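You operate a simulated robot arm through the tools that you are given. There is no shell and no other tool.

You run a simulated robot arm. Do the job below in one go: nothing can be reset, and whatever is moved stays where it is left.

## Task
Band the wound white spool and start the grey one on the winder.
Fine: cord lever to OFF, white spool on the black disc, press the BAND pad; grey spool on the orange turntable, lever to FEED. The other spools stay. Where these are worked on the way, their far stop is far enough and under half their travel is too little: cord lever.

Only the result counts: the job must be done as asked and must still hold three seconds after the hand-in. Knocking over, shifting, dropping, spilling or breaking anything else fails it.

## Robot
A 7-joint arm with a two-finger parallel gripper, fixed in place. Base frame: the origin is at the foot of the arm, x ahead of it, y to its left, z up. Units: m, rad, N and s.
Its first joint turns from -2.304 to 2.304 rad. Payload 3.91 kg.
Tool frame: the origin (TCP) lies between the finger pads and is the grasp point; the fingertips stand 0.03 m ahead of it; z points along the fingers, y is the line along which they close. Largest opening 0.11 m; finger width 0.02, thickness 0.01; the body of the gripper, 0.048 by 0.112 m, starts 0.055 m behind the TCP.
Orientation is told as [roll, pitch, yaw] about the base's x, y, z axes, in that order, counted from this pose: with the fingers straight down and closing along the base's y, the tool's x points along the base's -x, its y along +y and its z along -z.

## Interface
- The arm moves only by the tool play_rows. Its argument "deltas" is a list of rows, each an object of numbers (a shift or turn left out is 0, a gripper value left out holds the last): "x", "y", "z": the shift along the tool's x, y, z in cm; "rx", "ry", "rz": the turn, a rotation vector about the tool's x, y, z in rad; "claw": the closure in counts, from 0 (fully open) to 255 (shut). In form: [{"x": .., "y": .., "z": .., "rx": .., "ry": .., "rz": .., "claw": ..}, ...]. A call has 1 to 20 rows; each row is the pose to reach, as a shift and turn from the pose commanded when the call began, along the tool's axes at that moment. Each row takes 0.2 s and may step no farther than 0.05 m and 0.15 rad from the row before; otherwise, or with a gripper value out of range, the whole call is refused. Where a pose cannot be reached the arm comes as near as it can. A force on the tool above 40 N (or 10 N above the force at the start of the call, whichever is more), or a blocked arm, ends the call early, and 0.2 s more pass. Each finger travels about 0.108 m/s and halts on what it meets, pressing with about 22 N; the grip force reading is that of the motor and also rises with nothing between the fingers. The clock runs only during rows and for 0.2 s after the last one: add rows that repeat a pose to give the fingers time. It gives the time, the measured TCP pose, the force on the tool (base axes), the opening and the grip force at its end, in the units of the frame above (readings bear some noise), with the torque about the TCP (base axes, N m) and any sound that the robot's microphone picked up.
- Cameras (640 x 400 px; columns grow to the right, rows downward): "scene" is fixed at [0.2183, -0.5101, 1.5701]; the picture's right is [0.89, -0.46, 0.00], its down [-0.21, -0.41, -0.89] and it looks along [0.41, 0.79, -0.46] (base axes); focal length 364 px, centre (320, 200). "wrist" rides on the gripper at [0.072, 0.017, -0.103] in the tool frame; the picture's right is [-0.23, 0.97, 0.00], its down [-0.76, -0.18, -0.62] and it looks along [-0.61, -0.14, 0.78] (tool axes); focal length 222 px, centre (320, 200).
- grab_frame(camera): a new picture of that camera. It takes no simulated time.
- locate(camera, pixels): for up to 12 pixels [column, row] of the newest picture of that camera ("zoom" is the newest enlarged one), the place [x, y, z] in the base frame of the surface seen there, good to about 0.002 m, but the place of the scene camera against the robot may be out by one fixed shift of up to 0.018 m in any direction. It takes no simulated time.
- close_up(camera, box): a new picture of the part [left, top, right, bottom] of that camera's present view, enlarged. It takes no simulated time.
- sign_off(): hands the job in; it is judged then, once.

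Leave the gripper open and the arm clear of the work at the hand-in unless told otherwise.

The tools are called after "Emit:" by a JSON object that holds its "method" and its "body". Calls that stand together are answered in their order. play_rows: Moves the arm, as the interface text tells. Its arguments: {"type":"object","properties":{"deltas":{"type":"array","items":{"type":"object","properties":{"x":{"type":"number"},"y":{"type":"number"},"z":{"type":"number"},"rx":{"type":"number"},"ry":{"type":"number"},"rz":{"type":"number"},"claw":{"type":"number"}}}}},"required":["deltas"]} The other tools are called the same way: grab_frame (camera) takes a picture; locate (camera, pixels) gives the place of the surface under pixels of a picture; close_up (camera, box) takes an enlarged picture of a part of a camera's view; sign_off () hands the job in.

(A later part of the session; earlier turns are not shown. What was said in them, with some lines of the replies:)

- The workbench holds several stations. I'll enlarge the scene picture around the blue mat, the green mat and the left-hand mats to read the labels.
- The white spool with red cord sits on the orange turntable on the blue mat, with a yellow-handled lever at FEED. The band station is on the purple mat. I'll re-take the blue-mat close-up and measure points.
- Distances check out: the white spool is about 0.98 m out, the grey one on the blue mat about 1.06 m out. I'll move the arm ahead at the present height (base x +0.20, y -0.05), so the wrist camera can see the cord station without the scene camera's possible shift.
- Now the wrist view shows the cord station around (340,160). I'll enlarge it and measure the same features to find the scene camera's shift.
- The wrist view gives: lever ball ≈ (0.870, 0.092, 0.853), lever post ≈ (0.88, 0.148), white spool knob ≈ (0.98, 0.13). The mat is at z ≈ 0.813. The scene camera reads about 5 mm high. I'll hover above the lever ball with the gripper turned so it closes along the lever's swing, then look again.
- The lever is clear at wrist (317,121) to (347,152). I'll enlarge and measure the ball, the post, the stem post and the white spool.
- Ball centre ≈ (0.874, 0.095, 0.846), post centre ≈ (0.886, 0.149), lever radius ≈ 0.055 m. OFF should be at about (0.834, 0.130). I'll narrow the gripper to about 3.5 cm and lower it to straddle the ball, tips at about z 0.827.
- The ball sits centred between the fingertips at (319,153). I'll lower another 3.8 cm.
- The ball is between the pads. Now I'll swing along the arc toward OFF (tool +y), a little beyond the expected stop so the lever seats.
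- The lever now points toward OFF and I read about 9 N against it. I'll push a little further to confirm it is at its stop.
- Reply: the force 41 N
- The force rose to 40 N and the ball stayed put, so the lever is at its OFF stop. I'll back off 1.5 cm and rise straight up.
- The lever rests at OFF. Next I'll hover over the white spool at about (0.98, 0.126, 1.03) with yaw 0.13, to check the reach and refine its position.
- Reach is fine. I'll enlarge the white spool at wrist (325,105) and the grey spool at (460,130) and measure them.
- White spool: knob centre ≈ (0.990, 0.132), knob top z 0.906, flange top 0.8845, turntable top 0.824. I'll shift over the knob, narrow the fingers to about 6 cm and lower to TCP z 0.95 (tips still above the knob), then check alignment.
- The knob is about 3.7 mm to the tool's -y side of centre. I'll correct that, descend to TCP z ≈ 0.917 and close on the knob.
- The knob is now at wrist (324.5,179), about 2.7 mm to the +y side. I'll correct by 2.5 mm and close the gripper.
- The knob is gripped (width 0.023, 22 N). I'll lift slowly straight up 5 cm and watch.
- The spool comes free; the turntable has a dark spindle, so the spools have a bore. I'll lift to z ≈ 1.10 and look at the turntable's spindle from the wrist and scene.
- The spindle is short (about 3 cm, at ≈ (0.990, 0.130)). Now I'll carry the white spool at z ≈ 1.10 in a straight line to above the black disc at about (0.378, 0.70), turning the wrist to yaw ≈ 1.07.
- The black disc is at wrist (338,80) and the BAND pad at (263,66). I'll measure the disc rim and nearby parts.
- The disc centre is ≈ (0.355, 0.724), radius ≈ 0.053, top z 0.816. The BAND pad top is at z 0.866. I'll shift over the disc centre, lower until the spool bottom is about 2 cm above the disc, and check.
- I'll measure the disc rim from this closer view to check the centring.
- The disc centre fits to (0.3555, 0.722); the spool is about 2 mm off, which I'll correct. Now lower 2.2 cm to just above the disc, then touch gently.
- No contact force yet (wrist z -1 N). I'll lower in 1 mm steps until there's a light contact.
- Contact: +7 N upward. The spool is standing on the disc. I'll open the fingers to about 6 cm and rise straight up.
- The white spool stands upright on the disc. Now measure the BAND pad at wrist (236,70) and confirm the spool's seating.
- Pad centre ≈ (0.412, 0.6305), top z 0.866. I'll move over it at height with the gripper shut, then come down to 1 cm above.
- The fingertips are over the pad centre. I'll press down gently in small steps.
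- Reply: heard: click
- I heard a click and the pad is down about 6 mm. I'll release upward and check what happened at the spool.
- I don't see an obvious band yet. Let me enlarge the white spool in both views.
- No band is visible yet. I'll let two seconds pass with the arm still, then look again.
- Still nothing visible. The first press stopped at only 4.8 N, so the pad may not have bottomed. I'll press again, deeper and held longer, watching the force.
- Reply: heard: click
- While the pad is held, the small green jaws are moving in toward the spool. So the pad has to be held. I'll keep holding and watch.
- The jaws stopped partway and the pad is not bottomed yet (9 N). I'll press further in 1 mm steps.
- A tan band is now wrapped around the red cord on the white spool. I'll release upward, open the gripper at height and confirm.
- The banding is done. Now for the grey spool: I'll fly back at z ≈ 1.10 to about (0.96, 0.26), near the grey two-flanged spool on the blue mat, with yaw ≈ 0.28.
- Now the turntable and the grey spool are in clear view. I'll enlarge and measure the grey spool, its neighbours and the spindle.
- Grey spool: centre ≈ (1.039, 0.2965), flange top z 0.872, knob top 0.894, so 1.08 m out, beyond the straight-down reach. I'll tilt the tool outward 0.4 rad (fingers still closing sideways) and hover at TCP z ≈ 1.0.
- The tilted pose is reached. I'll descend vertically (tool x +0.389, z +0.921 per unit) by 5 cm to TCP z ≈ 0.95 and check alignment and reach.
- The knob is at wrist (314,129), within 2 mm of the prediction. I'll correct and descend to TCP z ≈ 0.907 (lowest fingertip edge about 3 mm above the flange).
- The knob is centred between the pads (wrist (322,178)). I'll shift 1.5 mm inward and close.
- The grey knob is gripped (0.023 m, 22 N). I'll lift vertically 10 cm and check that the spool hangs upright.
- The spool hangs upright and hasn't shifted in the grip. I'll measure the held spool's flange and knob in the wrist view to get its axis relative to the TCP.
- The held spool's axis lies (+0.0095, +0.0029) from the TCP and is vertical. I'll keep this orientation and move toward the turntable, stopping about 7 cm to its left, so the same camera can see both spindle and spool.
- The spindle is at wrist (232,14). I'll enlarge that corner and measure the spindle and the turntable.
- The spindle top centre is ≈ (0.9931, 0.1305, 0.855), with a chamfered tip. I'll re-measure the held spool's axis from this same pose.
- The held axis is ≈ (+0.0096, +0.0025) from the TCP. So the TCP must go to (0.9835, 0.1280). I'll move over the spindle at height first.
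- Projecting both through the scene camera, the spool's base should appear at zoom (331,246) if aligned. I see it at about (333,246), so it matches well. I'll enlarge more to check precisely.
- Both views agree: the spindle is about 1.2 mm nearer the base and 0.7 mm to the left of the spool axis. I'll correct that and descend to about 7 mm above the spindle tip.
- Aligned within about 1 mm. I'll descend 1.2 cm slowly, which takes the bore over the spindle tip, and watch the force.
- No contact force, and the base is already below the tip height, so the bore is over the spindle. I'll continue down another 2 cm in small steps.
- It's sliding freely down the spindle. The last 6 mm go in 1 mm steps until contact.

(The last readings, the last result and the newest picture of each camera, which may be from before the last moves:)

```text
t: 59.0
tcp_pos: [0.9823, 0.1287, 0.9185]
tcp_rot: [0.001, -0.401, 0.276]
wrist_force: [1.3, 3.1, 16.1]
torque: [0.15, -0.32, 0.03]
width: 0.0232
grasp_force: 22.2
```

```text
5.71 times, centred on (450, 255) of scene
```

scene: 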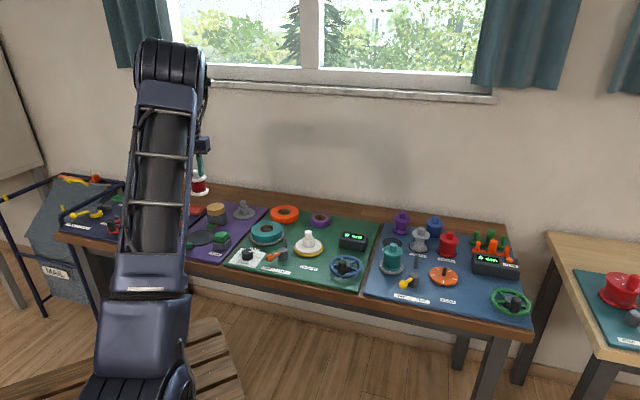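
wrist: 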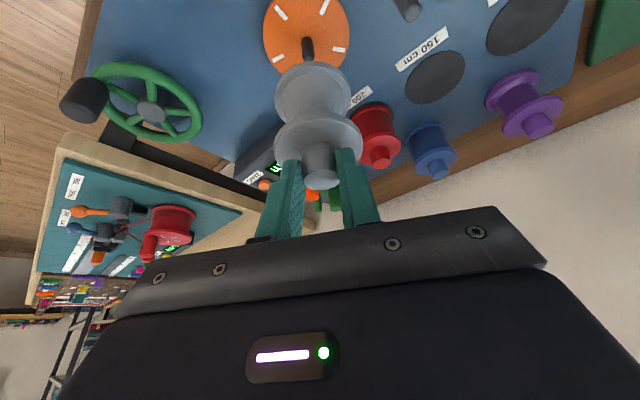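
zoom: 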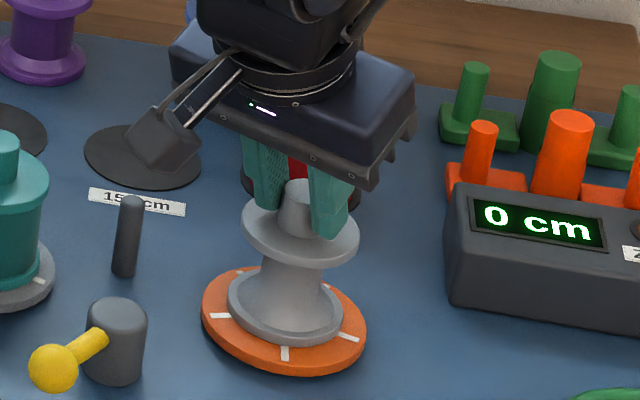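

Seated: 16 N upward, base flush on the turntable. I'll relieve the pressure slightly, open the fingers and rise vertically.

Emit:
{"method": "play_rows", "body": {"deltas": [{"x": -0.06, "z": -0.14}, {"x": -0.06, "z": -0.14, "claw": 125}, {"x": -0.06, "z": -0.14}, {"x": -0.06, "z": -0.14}, {"x": -0.8, "z": -1.9}, {"x": -1.95, "z": -4.6}, {"x": -3.5, "z": -8.3}, {"x": -5.0, "z": -11.9}, {"x": -5.0, "z": -11.9}]}}

Emit:
{"method": "close_up", "body": {"camera": "scene", "box": [390, 190, 500, 290]}}

Emit:
{"method": "grab_frame", "body": {"camera": "wrist"}}

```text
t: 61.0
tcp_pos: [0.9834, 0.1269, 1.0503]
tcp_rot: [-0.001, -0.402, 0.276]
wrist_force: [0.1, 0.3, 0.1]
torque: [0.01, -0.01, -0.03]
width: 0.056
grasp_force: 0.0
```

```text
4.00 times, centred on (445, 240) of scene
```

zoom: 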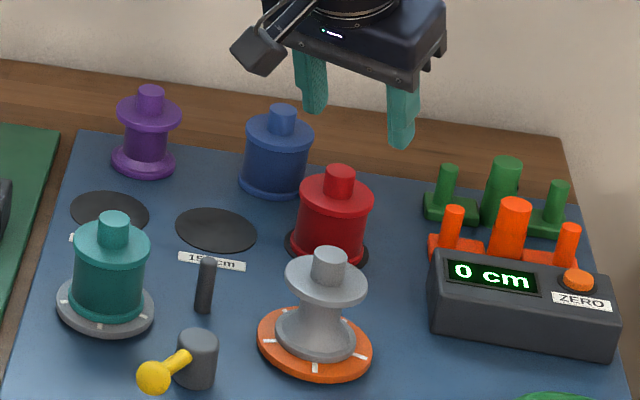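

```text
taken
```

wrist: 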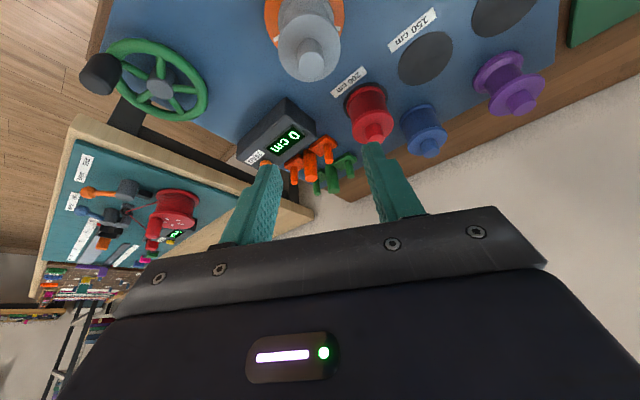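

The grey spool sits on the turntable. Now the lever to FEED. First I'll retract upward and inward while untilting the tool.

Emit:
{"method": "play_rows", "body": {"deltas": [{"x": 1.6, "z": -1.4, "ry": 0.1}, {"x": 3.2, "z": -2.7, "ry": 0.2}, {"x": 4.8, "z": -4.0, "ry": 0.3}, {"x": 6.4, "z": -5.3, "ry": 0.4}, {"x": 8.0, "z": -6.6, "ry": 0.4}, {"x": 8.0, "z": -6.6, "ry": 0.4}]}}

```text
t: 62.4
tcp_pos: [0.8891, 0.1019, 1.0761]
tcp_rot: [0.001, 0.001, 0.278]
wrist_force: [0.6, 0.0, -0.1]
torque: [0.01, 0.03, -0.04]
width: 0.056
grasp_force: 0.1
```

The tool is straight down again. Now to a hover above the lever ball at OFF, (0.832, 0.130), TCP z ≈ 0.98, with yaw 0.87.

Emit:
{"method": "play_rows", "body": {"deltas": [{"x": 1.2, "y": 1.1, "z": 1, "rz": -0.14}, {"x": 2.4, "y": 2.1, "z": 3, "rz": -0.28}, {"x": 3.6, "y": 3.2, "z": 5.5, "rz": -0.42}, {"x": 4.72, "y": 4.25, "z": 8, "rz": -0.56}, {"x": 4.72, "y": 4.25, "z": 9.6, "rz": -0.593, "claw": 160}, {"x": 4.72, "y": 4.25, "z": 9.6, "rz": -0.593}]}}

Emit:
{"method": "grab_frame", "body": {"camera": "wrist"}}

Emit:
{"method": "close_up", "body": {"camera": "wrist", "box": [230, 60, 410, 200]}}

```text
t: 63.8
tcp_pos: [0.8299, 0.128, 0.979]
tcp_rot: [-0.001, 0.0, 0.87]
wrist_force: [-0.5, -0.3, 0.3]
torque: [-0.02, 0.01, -0.05]
width: 0.041
grasp_force: 0.1
```

```text
taken
```

wrist: 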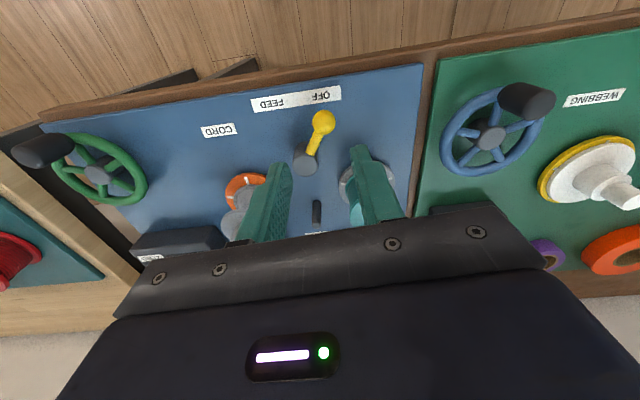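

```text
2.86 times, centred on (320, 130) of wrist
```

zoom: 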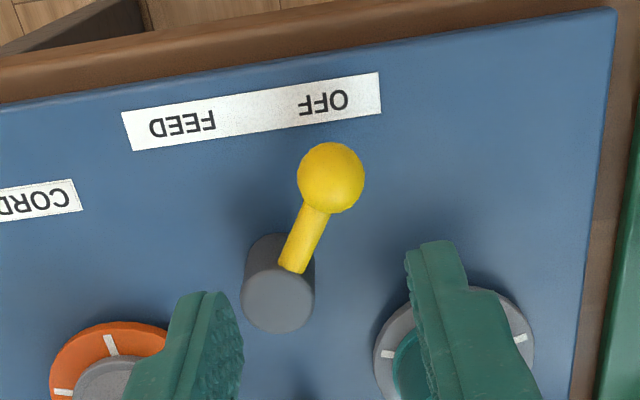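

Emit:
{"method": "locate", "body": {"camera": "wrist", "pixels": [[324, 122], [319, 117], [329, 127], [306, 165], [305, 160], [309, 104], [312, 145]]}}

```text
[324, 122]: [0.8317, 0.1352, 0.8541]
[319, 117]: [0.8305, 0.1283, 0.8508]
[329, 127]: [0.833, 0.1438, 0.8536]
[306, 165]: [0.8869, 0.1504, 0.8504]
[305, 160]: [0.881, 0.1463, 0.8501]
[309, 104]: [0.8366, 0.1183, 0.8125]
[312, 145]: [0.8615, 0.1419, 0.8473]
```

The ball is at ≈ (0.834, 0.1365, 0.846). I'll shift over it and lower to straddle it.

Emit:
{"method": "play_rows", "body": {"deltas": [{"x": -0.8, "y": 0.2, "z": 0}, {"x": -0.8, "y": 0.2, "z": 4}, {"x": -0.8, "y": 0.2, "z": 8}, {"x": -0.8, "y": 0.2, "z": 8.3}]}}

Emit:
{"method": "grab_frame", "body": {"camera": "wrist"}}

```text
t: 64.8
tcp_pos: [0.8292, 0.1387, 0.897]
tcp_rot: [0.001, 0.001, 0.87]
wrist_force: [0.3, -0.2, 0.3]
torque: [-0.03, 0.02, 0.0]
width: 0.0409
grasp_force: 0.0
```

```text
taken
```

wrist: 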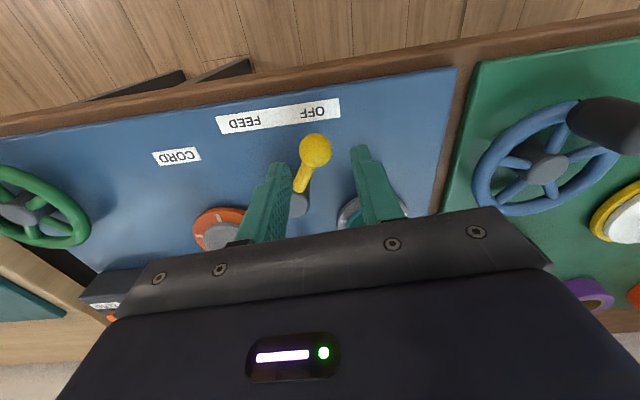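

The ball is between the fingertips. Lower 4 cm more.

Emit:
{"method": "play_rows", "body": {"deltas": [{"y": -0.15, "z": 2}, {"y": -0.2, "z": 3.9}]}}

Emit:
{"method": "grab_frame", "body": {"camera": "wrist"}}

```text
t: 65.4
tcp_pos: [0.832, 0.1361, 0.8565]
tcp_rot: [-0.001, 0.0, 0.867]
wrist_force: [-0.8, 0.6, 0.7]
torque: [0.01, 0.01, 0.0]
width: 0.0408
grasp_force: 0.0
```

```text
taken
```

wrist: 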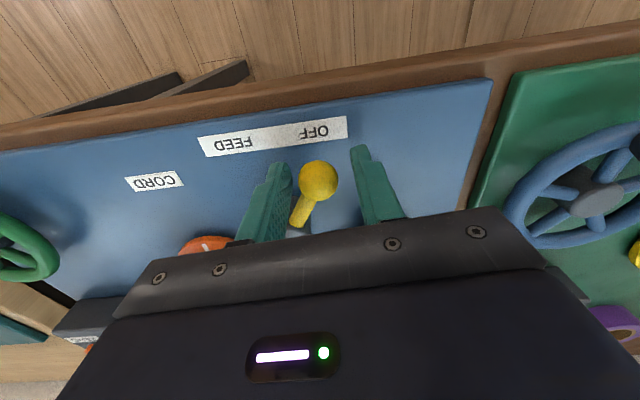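

Now swing the lever along its arc toward FEED (tool -y), slightly past the expected stop.

Emit:
{"method": "play_rows", "body": {"deltas": [{"x": 0.3, "y": -0.7}, {"x": 0.6, "y": -1.4}, {"x": 0.8, "y": -2.1}, {"x": 0.95, "y": -2.8}, {"x": 0.97, "y": -3.5}, {"x": 0.92, "y": -4.2}, {"x": 0.8, "y": -4.9}, {"x": 0.55, "y": -5.5}, {"x": 0.35, "y": -6.1}, {"x": 0.15, "y": -6.7}, {"x": 0.05, "y": -7.1}]}}

Emit:
{"method": "grab_frame", "body": {"camera": "wrist"}}

Emit:
{"method": "close_up", "body": {"camera": "scene", "box": [360, 200, 540, 320]}}

```text
t: 67.8
tcp_pos: [0.8879, 0.0899, 0.8567]
tcp_rot: [0.001, 0.002, 0.87]
wrist_force: [-18.3, 7.8, 1.6]
torque: [0.0, 0.42, 0.19]
width: 0.0508
grasp_force: 9.1
```

```text
taken
```

wrist: 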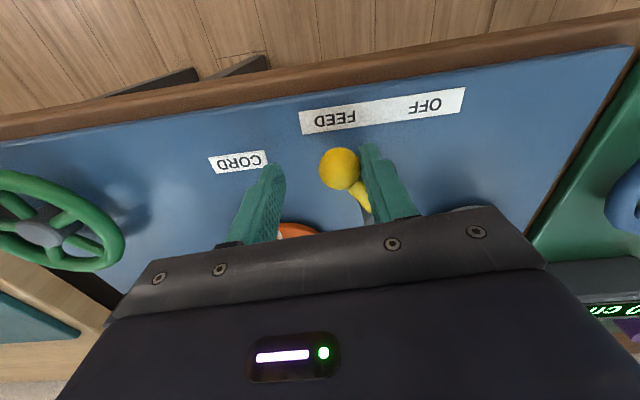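

```text
3.33 times, centred on (450, 260) of scene
```

zoom: 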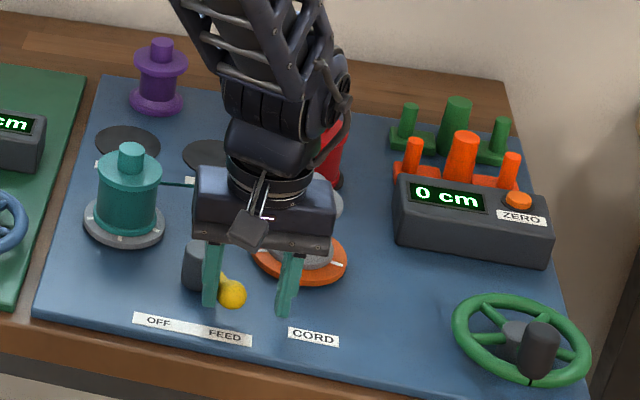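

The ball is back at its original FEED position against the stop (20 N), and a teal cord now runs from the supply spool. I'll back off and rise straight up, open.

Emit:
{"method": "play_rows", "body": {"deltas": [{"x": 0.0, "y": 0.8}, {"x": 0.0, "y": 1.6}, {"x": 0.0, "y": 1.7, "z": -1}, {"x": 0.0, "y": 1.7, "z": -4}, {"x": 0.0, "y": 1.7, "z": -8}, {"x": 0.0, "y": 1.7, "z": -12}, {"x": 0, "y": 1.7, "z": -16}, {"x": 0, "y": 1.7, "z": -20}, {"x": 0, "y": 1.7, "z": -20, "claw": 0}, {"x": 0, "y": 1.7, "z": -20}, {"x": 0, "y": 1.7, "z": -20}]}}

Emit:
{"method": "grab_frame", "body": {"camera": "wrist"}}

Emit:
{"method": "close_up", "body": {"camera": "scene", "box": [360, 200, 540, 320]}}

```text
t: 70.2
tcp_pos: [0.8799, 0.1026, 1.0592]
tcp_rot: [-0.001, 0.0, 0.869]
wrist_force: [0.4, 0.0, 0.6]
torque: [-0.02, -0.02, 0.02]
width: 0.1103
grasp_force: 0.0
```

```text
taken
```

wrist: 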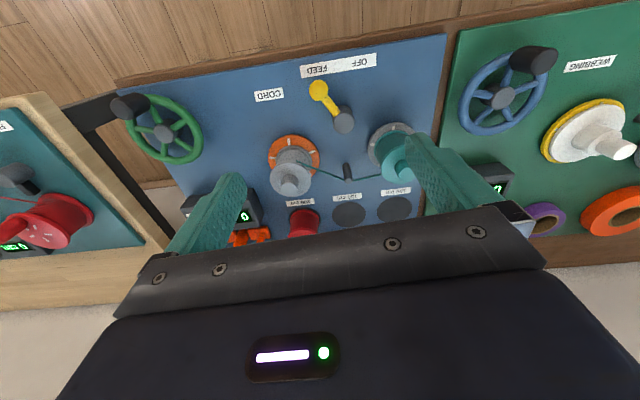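

```text
3.33 times, centred on (450, 260) of scene
```

zoom: 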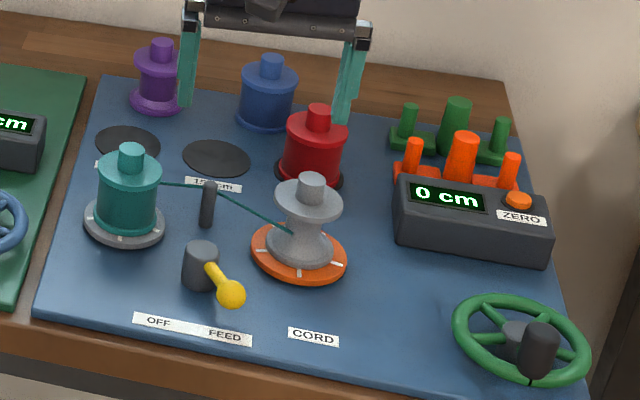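

The teal cord now runs from the supply to the grey spool and the lever is at FEED. I'll retract up and back, clear of the work, and do a final check.

Emit:
{"method": "play_rows", "body": {"deltas": [{"z": -4}, {"z": -8}, {"z": -12}, {"x": 2, "y": 3, "z": -14}, {"x": 4, "y": 6, "z": -15}, {"x": 6, "y": 9, "z": -16}, {"x": 8, "y": 12, "z": -16}, {"x": 10, "y": 15, "z": -16}, {"x": 10, "y": 15, "z": -16}]}}

Emit:
{"method": "grab_frame", "body": {"camera": "scene"}}

Emit:
{"method": "close_up", "body": {"camera": "scene", "box": [360, 190, 540, 310]}}

Emit:
{"method": "close_up", "body": {"camera": "scene", "box": [130, 180, 280, 280]}}

```text
t: 72.2
tcp_pos: [0.6989, 0.1243, 1.2224]
tcp_rot: [0.0, 0.001, 0.87]
wrist_force: [-0.6, 0.7, 0.3]
torque: [0.0, 0.01, 0.01]
width: 0.1101
grasp_force: 0.1
```

```text
taken
```

scene: 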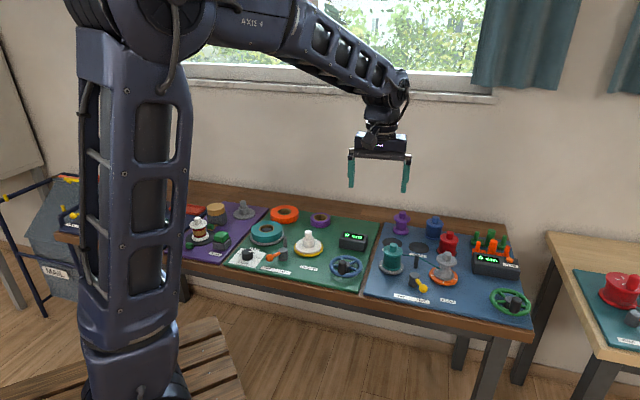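

```text
3.33 times, centred on (450, 250) of scene
```

zoom: 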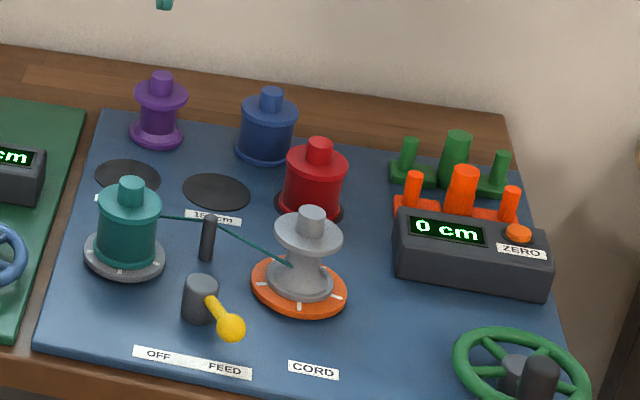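

```text
4.00 times, centred on (205, 230) of scene
```

zoom: 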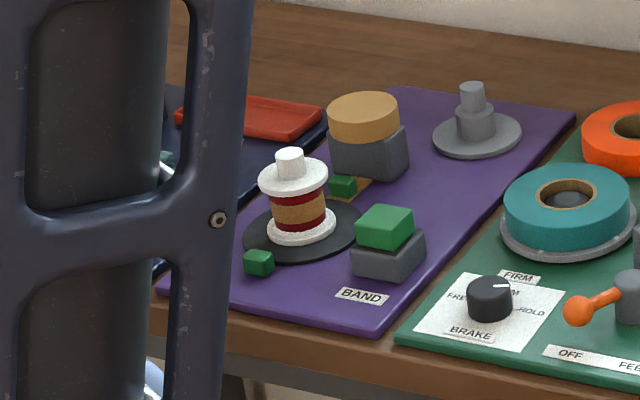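

The final state looks right:
- The white spool is banded and standing on the black disc.
- The grey spool is seated on the orange turntable with the cord running to it.
- The lever is at FEED, the other spools are where they were, and the gripper is open and clear.

I'm handing the job in.

Emit:
{"method": "sign_off", "body": {}}

```text
The job is handed in.
```

The job is done and handed in. The white spool is banded and standing on the black disc. The grey spool is on the orange turntable with the cord lever at FEED.

- **Lever:** I pushed it to its OFF stop before moving anything. After the grey spool was in place, I swung it back to its FEED stop.
- **Banding:** The first press of the BAND pad clicked but left no band. On a second, deeper press a tan band appeared around the red cord.
- **Grey spool:** I took the two-flanged grey spool from the 150 cm spot on the blue mat, not the grey single-flange core on the purple mat. It is seated over the turntable's spindle, and when the lever went to FEED a teal cord ran to it from the supply spool.

In the last pictures the other spools were where they started. The gripper was open and the arm clear of the bench. I did not turn the crank wheel, since the steps ended at FEED.
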